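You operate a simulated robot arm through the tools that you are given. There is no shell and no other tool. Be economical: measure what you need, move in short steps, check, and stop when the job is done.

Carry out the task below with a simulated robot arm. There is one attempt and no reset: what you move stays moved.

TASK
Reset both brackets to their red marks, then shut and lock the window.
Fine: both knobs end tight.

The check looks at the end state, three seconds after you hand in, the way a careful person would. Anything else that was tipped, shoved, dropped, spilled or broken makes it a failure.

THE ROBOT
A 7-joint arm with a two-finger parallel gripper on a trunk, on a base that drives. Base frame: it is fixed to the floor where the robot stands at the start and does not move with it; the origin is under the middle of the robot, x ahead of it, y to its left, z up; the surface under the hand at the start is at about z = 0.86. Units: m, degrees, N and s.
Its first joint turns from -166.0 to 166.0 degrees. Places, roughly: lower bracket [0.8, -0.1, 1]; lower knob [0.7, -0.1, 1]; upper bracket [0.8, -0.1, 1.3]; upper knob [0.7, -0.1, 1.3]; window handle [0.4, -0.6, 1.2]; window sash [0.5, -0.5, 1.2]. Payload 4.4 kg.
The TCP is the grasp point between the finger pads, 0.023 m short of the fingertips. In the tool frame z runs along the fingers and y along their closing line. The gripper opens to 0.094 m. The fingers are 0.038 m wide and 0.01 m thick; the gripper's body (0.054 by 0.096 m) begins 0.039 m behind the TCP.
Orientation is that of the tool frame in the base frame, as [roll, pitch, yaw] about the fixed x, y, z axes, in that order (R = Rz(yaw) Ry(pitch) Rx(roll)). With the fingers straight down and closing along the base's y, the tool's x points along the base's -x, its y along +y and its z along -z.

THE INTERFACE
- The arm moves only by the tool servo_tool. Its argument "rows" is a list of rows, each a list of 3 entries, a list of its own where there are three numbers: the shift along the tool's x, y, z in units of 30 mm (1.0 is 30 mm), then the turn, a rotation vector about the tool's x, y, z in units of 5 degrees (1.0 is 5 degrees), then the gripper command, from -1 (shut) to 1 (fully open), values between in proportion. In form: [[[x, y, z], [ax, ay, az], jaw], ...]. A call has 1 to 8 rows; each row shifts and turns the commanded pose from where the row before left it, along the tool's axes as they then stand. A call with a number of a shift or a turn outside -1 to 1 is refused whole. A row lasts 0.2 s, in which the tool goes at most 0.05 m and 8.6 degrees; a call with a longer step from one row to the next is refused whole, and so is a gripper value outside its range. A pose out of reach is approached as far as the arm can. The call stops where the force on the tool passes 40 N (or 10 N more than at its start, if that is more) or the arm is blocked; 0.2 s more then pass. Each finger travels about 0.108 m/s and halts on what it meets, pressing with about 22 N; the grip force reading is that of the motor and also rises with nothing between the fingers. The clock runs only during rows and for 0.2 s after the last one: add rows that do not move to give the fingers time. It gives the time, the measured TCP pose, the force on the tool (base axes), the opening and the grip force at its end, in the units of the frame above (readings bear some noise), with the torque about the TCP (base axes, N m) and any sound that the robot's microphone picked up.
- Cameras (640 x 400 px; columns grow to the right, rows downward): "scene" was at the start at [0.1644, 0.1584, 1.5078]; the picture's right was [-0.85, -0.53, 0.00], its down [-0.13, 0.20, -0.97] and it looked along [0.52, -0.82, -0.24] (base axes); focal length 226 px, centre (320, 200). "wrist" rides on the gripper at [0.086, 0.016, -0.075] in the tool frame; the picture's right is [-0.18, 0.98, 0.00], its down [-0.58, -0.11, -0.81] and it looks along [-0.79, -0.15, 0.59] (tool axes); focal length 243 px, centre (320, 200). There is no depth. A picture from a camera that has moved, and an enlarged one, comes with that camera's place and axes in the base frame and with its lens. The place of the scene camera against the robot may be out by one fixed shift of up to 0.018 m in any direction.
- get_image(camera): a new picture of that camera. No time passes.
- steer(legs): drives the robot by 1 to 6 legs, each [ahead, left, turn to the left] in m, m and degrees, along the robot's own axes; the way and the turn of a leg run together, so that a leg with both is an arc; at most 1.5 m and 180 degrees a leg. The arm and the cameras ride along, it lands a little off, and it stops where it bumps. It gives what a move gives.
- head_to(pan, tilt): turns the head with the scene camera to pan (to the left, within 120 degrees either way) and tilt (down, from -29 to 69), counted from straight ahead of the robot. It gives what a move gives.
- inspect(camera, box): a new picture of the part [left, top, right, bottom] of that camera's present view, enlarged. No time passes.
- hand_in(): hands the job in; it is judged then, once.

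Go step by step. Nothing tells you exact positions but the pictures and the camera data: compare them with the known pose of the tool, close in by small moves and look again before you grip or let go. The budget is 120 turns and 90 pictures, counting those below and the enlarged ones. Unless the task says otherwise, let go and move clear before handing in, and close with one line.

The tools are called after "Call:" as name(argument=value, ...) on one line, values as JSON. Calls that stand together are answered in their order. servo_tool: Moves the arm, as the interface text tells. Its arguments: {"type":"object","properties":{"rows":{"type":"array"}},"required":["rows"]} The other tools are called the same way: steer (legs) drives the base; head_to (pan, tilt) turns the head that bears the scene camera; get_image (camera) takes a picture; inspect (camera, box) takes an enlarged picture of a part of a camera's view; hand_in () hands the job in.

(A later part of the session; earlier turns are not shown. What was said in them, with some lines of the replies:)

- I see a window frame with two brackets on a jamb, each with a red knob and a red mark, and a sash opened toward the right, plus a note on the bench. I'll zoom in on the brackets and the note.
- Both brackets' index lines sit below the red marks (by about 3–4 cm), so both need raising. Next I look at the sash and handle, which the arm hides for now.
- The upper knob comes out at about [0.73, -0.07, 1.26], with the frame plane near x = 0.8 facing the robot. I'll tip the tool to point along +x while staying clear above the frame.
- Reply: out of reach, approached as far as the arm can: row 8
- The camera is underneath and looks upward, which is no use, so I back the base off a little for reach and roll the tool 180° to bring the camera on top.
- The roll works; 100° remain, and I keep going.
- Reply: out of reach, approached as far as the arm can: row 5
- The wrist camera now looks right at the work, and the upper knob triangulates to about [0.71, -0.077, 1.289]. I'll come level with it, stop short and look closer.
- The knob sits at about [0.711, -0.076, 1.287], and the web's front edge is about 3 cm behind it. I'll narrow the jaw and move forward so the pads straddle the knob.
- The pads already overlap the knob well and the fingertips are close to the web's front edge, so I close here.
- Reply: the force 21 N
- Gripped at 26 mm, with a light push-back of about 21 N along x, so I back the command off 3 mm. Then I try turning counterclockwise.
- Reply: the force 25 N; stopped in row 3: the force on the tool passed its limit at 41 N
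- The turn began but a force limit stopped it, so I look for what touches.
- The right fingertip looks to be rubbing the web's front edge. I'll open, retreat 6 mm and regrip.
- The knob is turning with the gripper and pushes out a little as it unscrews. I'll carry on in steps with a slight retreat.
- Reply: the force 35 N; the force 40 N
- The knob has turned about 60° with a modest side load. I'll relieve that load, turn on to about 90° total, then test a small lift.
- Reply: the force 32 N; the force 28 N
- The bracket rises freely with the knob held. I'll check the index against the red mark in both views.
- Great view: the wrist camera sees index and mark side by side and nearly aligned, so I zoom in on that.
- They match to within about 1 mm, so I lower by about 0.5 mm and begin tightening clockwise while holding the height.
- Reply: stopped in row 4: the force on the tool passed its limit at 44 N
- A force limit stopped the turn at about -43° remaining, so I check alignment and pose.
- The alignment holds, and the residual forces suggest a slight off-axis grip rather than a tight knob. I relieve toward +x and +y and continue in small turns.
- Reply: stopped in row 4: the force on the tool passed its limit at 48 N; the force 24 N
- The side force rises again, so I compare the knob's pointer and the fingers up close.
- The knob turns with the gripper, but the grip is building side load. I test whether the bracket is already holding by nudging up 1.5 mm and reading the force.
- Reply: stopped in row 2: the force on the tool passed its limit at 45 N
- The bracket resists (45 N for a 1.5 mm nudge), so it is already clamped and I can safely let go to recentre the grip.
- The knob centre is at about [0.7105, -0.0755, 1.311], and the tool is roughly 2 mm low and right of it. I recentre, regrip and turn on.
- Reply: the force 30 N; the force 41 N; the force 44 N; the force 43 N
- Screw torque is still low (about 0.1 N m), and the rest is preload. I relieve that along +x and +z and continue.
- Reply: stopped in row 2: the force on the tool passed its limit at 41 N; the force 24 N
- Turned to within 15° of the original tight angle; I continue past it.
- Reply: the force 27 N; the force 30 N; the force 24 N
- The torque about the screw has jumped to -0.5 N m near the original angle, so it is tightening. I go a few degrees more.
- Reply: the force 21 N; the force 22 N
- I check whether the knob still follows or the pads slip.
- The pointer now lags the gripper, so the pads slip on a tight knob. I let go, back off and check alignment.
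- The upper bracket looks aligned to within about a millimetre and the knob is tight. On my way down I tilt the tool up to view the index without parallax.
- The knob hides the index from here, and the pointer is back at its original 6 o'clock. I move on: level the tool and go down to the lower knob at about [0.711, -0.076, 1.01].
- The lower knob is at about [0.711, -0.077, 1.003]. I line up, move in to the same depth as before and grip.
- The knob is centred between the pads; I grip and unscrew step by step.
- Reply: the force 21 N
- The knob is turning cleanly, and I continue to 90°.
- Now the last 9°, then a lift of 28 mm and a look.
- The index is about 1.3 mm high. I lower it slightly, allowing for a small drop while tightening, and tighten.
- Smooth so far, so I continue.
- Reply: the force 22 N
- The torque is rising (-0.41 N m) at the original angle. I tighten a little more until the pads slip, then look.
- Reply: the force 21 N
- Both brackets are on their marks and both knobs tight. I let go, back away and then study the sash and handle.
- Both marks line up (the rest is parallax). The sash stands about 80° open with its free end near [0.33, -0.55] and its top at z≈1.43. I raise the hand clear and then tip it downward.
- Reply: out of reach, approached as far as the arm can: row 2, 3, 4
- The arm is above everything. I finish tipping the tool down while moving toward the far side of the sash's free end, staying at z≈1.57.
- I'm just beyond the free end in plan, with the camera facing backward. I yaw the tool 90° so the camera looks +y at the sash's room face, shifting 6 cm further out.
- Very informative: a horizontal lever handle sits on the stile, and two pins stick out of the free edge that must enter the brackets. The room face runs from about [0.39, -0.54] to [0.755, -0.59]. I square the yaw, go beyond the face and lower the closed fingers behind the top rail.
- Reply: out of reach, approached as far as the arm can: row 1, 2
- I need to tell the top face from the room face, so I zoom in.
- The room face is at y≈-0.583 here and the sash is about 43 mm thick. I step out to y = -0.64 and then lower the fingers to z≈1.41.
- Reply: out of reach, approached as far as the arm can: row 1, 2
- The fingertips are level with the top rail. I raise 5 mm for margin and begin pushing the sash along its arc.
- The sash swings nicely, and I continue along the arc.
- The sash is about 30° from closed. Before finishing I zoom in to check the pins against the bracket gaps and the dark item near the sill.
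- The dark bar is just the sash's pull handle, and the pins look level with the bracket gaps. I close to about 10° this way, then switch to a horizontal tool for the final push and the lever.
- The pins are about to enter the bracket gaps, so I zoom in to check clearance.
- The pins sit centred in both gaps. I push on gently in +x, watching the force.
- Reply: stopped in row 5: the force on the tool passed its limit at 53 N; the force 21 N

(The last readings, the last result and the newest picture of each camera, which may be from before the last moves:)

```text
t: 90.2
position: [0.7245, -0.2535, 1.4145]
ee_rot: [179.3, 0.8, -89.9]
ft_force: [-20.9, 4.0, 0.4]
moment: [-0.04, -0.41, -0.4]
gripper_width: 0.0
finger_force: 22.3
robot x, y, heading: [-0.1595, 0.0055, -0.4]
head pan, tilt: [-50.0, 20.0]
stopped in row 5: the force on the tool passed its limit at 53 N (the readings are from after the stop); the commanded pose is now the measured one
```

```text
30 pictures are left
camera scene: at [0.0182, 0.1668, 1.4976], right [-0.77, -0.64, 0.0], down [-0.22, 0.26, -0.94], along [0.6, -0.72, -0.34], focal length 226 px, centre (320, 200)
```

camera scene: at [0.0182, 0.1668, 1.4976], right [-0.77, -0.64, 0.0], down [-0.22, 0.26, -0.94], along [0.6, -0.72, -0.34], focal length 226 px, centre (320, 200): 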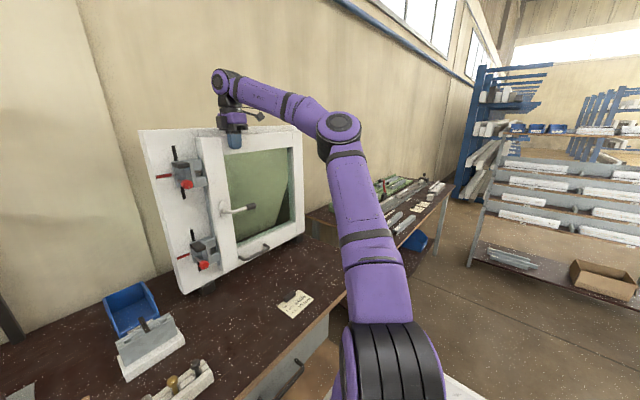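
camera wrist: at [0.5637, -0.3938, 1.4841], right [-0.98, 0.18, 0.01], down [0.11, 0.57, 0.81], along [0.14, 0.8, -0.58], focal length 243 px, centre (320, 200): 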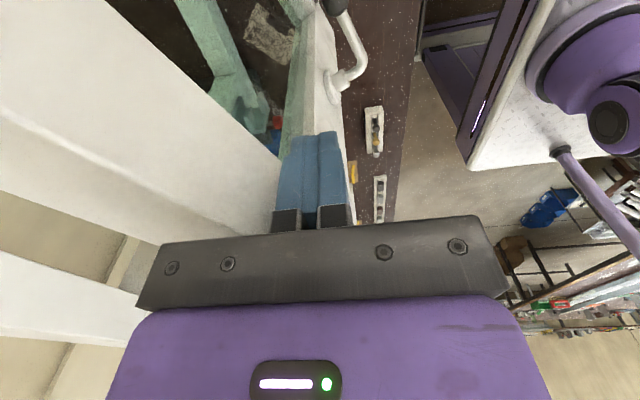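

Call:
inspect(camera="scene", box=[180, 130, 310, 210])

Call:
inspect(camera="scene", box=[180, 195, 310, 285])

```text
4.92 times, centred on (245, 170) of scene
camera zoom: at [0.0182, 0.1668, 1.4976], right [-0.77, -0.64, 0.0], down [-0.22, 0.26, -0.94], along [0.6, -0.72, -0.34], focal length 1114 px, centre (689, 348)
```

zoom: 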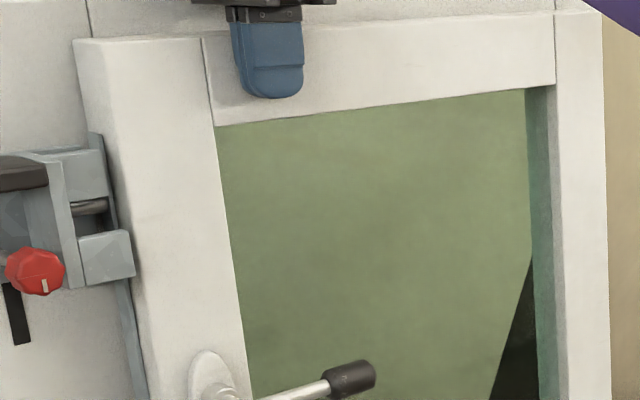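

```text
4.44 times, centred on (245, 240) of scene
camera zoom: at [0.0182, 0.1668, 1.4976], right [-0.77, -0.64, 0.0], down [-0.22, 0.26, -0.94], along [0.6, -0.72, -0.34], focal length 1006 px, centre (653, 22)
```

zoom: 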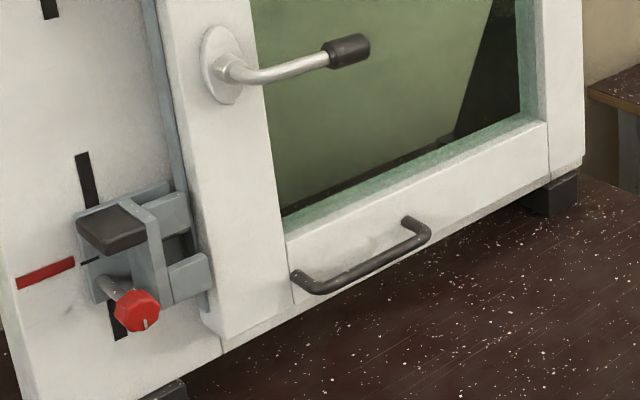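

The sash is flush against the frame and shut. Next is the lever (boss near [0.745, -0.19, 1.18], pointing along -y). I back off and turn the tool horizontal.

Call:
servo_tool(rows=[[[0, 0.95, 0], [0, 0, 0], -1], [[0, 0.95, 0], [0, 0, 0], -1], [[0, 0.95, 0], [0, 0, 0], -1], [[0, 0.95, 0], [0, 0, 0], -1], [[0, 0.95, 0], [0, 0, 0], -1], [[0, 0.95, 0], [0, 0, 0], -1]])

Call:
servo_tool(rows=[[[0, 0, 0], [0.9238, 0.9238, -0.9238], -1], [[0, 0, 0], [0.9238, 0.9238, -0.9238], -1], [[0, 0, 0], [0.9238, 0.9238, -0.9238], -1], [[0, 0, 0], [0.9238, 0.9238, -0.9238], -1], [[0, 0, 0], [0.9238, 0.9238, -0.9238], -1], [[0, 0, 0], [0.9238, 0.9238, -0.9238], -1], [[0, 0, 0], [0.9238, 0.9238, -0.9238], -1], [[0, 0, 0], [0.9238, 0.9238, -0.9238], -1]])

Call:
servo_tool(rows=[[[0, 0, 0], [0.9238, 0.9238, -0.9238], -1], [[0, 0, 0], [0.9238, 0.9238, -0.9238], -1], [[0, 0, 0], [0.9238, 0.9238, -0.9238], -1], [[0, 0, 0], [0.9238, 0.9238, -0.9238], -1], [[0, 0, 0], [0.9238, 0.9238, -0.9238], -1], [[0, 0, 0], [0.9238, 0.9238, -0.9238], -1], [[0, 0, 0], [0.9238, 0.9238, -0.9238], -1], [[0, 0, 0], [0, 0, 0], -1]])

Call:
get_image(camera="scene")

```text
t: 91.6
position: [0.5579, -0.2542, 1.4156]
ee_rot: [179.4, 0.9, -89.8]
ft_force: [0.6, -0.2, -0.4]
moment: [0.0, 0.03, -0.02]
gripper_width: 0.0001
finger_force: 21.9
robot x, y, heading: [-0.1549, -0.0014, -0.1]
head pan, tilt: [-50.0, 20.0]
```

```text
t: 93.4
position: [0.5562, -0.2533, 1.4158]
ee_rot: [-152.5, -43.9, -61.6]
ft_force: [0.7, 0.2, 0.2]
moment: [0.02, 0.02, -0.01]
gripper_width: 0.0
finger_force: 21.9
robot x, y, heading: [-0.1567, -0.0009, -0.3]
head pan, tilt: [-50.0, 20.0]
```

```text
t: 95.2
position: [0.555, -0.2554, 1.4157]
ee_rot: [-129.9, -89.0, -49.6]
ft_force: [-0.6, -0.2, -0.4]
moment: [0.0, 0.0, -0.03]
gripper_width: 0.0
finger_force: 21.8
robot x, y, heading: [-0.1548, 0.0026, -0.6]
head pan, tilt: [-50.0, 20.0]
```

```text
27 pictures are left
camera scene: at [0.0197, 0.1667, 1.4974], right [-0.77, -0.64, 0.0], down [-0.22, 0.26, -0.94], along [0.6, -0.72, -0.34], focal length 226 px, centre (320, 200)
```

scene: 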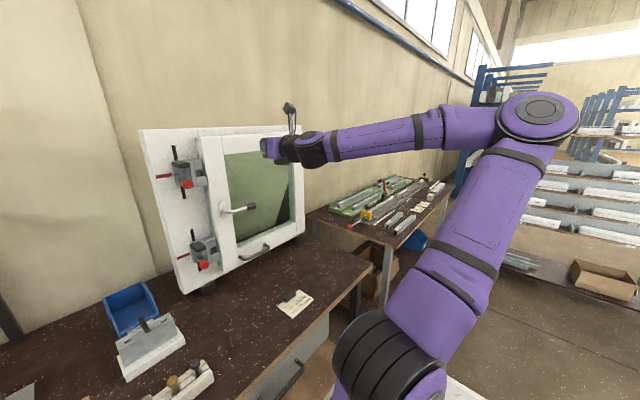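

The tool is horizontal and the sash stays shut. I lower toward the lever to look with the wrist camera.

Call:
servo_tool(rows=[[[-1, 0, 0], [0, 0, 0], -1], [[-1, 0, 0], [0, 0, 0], -1], [[-1, 0, 0], [0, 0, 0], -1], [[-1, 0, 0.5], [0, 0, 0], -1], [[-1, 0, 0.5], [0, 0, 0], -1], [[0, 0, 0], [0, 0, 0], -1]])

Call:
get_image(camera="wrist")

```text
t: 96.6
position: [0.5834, -0.2506, 1.2666]
ee_rot: [-130.6, -88.8, -49.1]
ft_force: [-0.6, 0.0, 0.5]
moment: [0.01, -0.02, -0.02]
gripper_width: 0.0
finger_force: 21.9
robot x, y, heading: [-0.1519, 0.0025, -0.2]
head pan, tilt: [-50.0, 20.0]
```

```text
26 pictures are left
camera wrist: at [0.5106, -0.2677, 1.3541], right [0.0, -0.98, -0.2], down [-0.81, 0.11, -0.57], along [0.58, 0.16, -0.8], focal length 243 px, centre (320, 200)
```

wrist: 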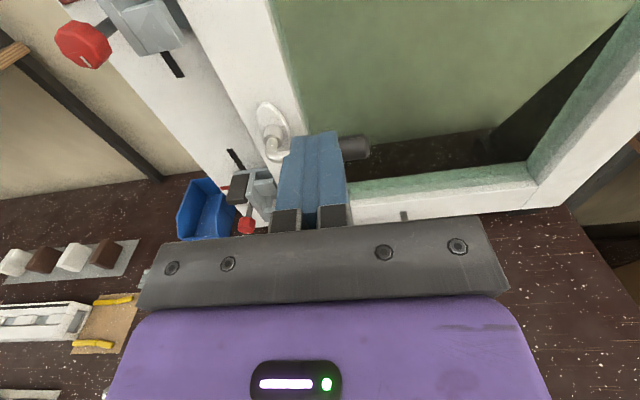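

The lever hub is at about [0.73, -0.178, 1.186], with the grip end near y = -0.28 at x≈0.70. I place the closed fingers just above the grip and push it down along its arc.

Call:
servo_tool(rows=[[[-0.5, 0.12, 0.9], [0, 0, 0], -1], [[-0.5, 0.12, 1], [0, 0, 0], -1], [[0, 0, 1], [0, 0, 0], -1], [[0, 0, 1], [0, 0, 0], -1], [[0, 0, 0], [0, 0, 0], -1]])

Call:
get_image(camera="wrist")

Call:
inspect(camera="scene", box=[190, 150, 310, 250])

```text
t: 97.8
position: [0.6993, -0.2582, 1.2371]
ee_rot: [-129.4, -88.9, -50.3]
ft_force: [-0.7, 0.0, -0.3]
moment: [0.02, -0.01, 0.0]
gripper_width: 0.0
finger_force: 22.2
robot x, y, heading: [-0.1535, 0.0022, -0.3]
head pan, tilt: [-50.0, 20.0]
```

```text
25 pictures are left
camera wrist: at [0.6261, -0.2754, 1.324], right [0.0, -0.98, -0.2], down [-0.81, 0.11, -0.57], along [0.58, 0.16, -0.8], focal length 243 px, centre (320, 200)
```

wrist: 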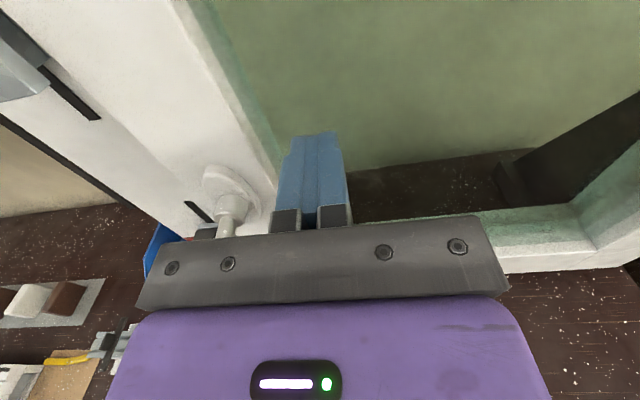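

```text
4.00 times, centred on (250, 200) of scene
camera zoom: at [0.0197, 0.1665, 1.4975], right [-0.77, -0.64, 0.0], down [-0.22, 0.26, -0.94], along [0.6, -0.72, -0.34], focal length 905 px, centre (600, 200)
```

zoom: 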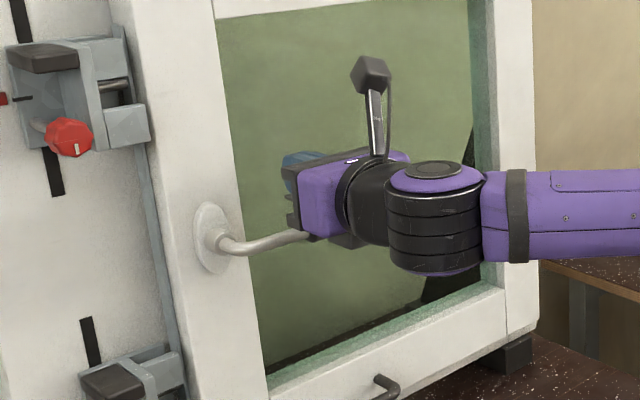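

The fingers are above the grip at the right depth, and I push down gently.

Call:
servo_tool(rows=[[[-0.4, 0, 0], [0, 0, 0], -1], [[-0.4, 0, 0], [0, 0, 0], -1], [[-0.35, 0.03, 0], [0, 0, 0], -1], [[-0.35, 0.03, 0], [0, 0, 0], -1], [[-0.35, 0.03, 0], [0, 0, 0], -1]])

Call:
inspect(camera="scene", box=[180, 150, 300, 270])

```text
t: 99.0
position: [0.7002, -0.2598, 1.1775]
ee_rot: [-129.7, -88.9, -50.1]
ft_force: [-0.8, -0.1, 0.2]
moment: [-0.01, 0.01, -0.03]
gripper_width: 0.0
finger_force: 22.2
robot x, y, heading: [-0.1582, 0.0011, -0.1]
head pan, tilt: [-50.0, 20.0]
```

```text
3.33 times, centred on (240, 210) of scene
camera zoom: at [0.0198, 0.1665, 1.4974], right [-0.77, -0.64, 0.0], down [-0.22, 0.26, -0.94], along [0.6, -0.72, -0.34], focal length 754 px, centre (587, 167)
```

zoom: 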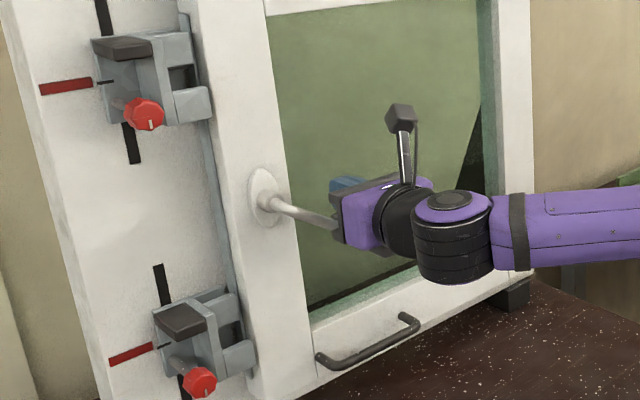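

The lever turns freely and the pins are moving. I follow the arc down to vertical.

Call:
servo_tool(rows=[[[-0.54, -0.15, 0], [0, 0, 0], -1], [[-0.54, -0.2, 0], [0, 0, 0], -1], [[-0.54, -0.28, 0], [0, 0, 0], -1], [[-0.3, -0.45, 0], [0, 0, 0], -1], [[-0.27, -0.5, 0], [0, 0, 0], -1], [[-0.2, -0.5, 0], [0, 0, 0], -1]])

Call:
inspect(camera="scene", box=[180, 150, 300, 270])

```text
t: 100.4
position: [0.6995, -0.2088, 1.1109]
ee_rot: [-115.3, -89.2, -65.6]
ft_force: [-3.2, -13.7, 2.1]
moment: [-0.16, 0.03, 0.19]
gripper_width: 0.0001
finger_force: 22.1
robot x, y, heading: [-0.1549, 0.0009, -0.2]
head pan, tilt: [-50.0, 20.0]
stopped in row 6: the force on the tool passed its limit at 45 N (the readings are from after the stop); the commanded pose is now the measured one
```

```text
3.33 times, centred on (240, 210) of scene
camera zoom: at [0.0196, 0.1651, 1.4975], right [-0.77, -0.64, 0.0], down [-0.22, 0.26, -0.94], along [0.6, -0.72, -0.34], focal length 754 px, centre (587, 167)
```

zoom: 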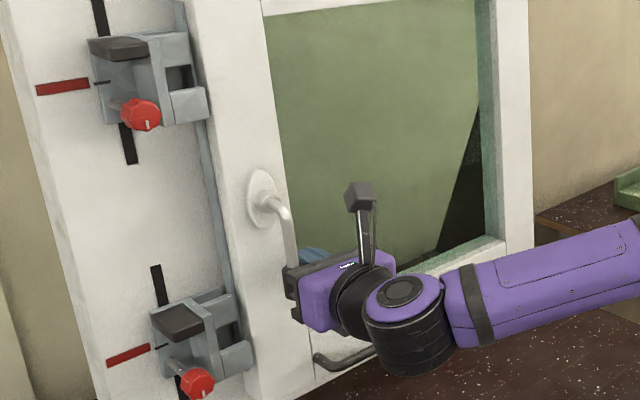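

The push stopped at 45 N with the lever looking nearly vertical. I back the fingers off to see the lever and pins clearly.

Call:
servo_tool(rows=[[[0, 0.5, 0], [0, 0, 0], -1], [[0, 0.5, -1], [0, 0, 0], -1], [[0, 0, -1], [0, 0, 0], -1], [[0, 0.5, -1], [0, 0, 0], -1], [[1, 0.5, -0.5], [0, 0, 0], -1], [[1, 0.5, 0], [0, 0, 0], -1], [[1, 0, 0], [0, 0, 0], -1]])

Call:
get_image(camera="wrist")

Call:
inspect(camera="scene", box=[170, 140, 270, 290])

```text
t: 102.0
position: [0.5969, -0.2818, 1.203]
ee_rot: [-120.2, -89.1, -60.5]
ft_force: [-1.0, 0.0, -0.2]
moment: [-0.01, -0.03, -0.01]
gripper_width: 0.0
finger_force: 21.5
robot x, y, heading: [-0.1557, -0.0009, -0.4]
head pan, tilt: [-50.0, 20.0]
```

```text
21 pictures are left
camera wrist: at [0.5229, -0.298, 1.2898], right [-0.01, -0.98, -0.2], down [-0.81, 0.13, -0.57], along [0.59, 0.15, -0.8], focal length 243 px, centre (320, 200)
```

wrist: 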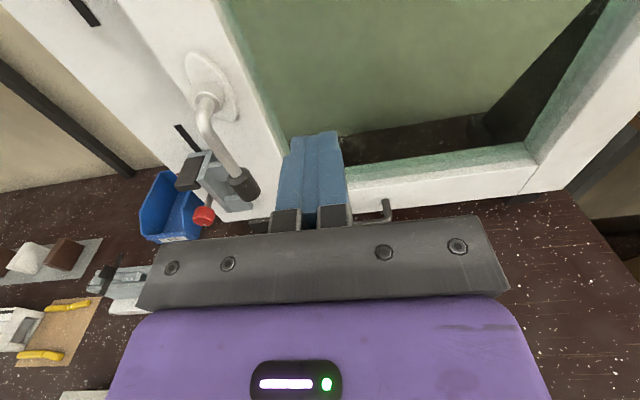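

```text
2.67 times, centred on (220, 215) of scene
camera zoom: at [0.02, 0.1658, 1.4974], right [-0.77, -0.64, 0.0], down [-0.22, 0.26, -0.94], along [0.6, -0.72, -0.34], focal length 604 px, centre (587, 160)
```

zoom: 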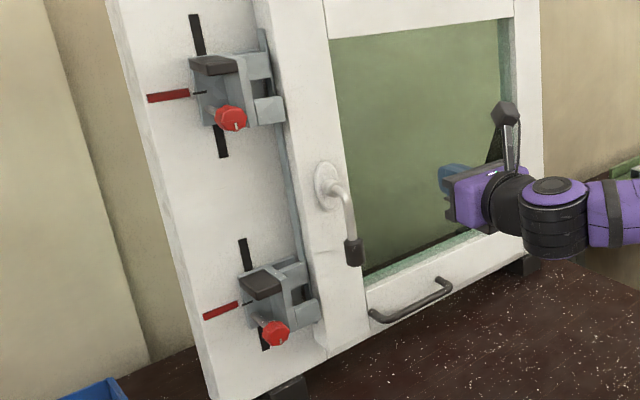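

The lever measures vertical (grip at y≈-0.173 against hub y≈-0.179), so it is on its stop. I verify the pins behind the hooks, and the marks.

Call:
inspect(camera="scene", box=[160, 145, 230, 200])

Call:
inspect(camera="scene", box=[180, 225, 250, 280])

```text
7.27 times, centred on (195, 172) of scene
camera zoom: at [0.02, 0.1658, 1.4974], right [-0.77, -0.64, 0.0], down [-0.22, 0.26, -0.94], along [0.6, -0.72, -0.34], focal length 1646 px, centre (1229, 400)
```

zoom: 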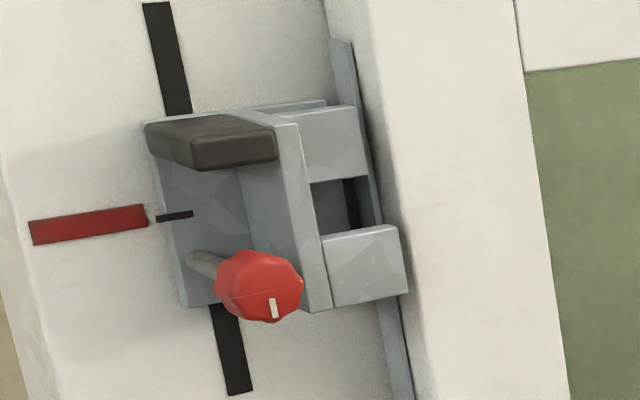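

```text
7.27 times, centred on (215, 252) of scene
camera zoom: at [0.02, 0.1658, 1.4974], right [-0.77, -0.64, 0.0], down [-0.22, 0.26, -0.94], along [0.6, -0.72, -0.34], focal length 1646 px, centre (1084, -182)
```

zoom: 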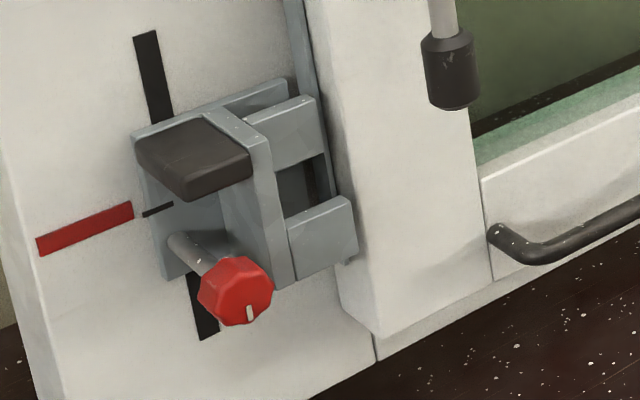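

Both indexes sit on their red marks, both knobs are tight, the pins are locked behind their hooks, the lever is vertical and the hand is clear. I hand in.

Call:
hand_in()

```text
The job is handed in.
```

Both brackets are back on their red marks to within about a millimetre, with their knobs tight. The window is shut, and its lever is turned down to locked.
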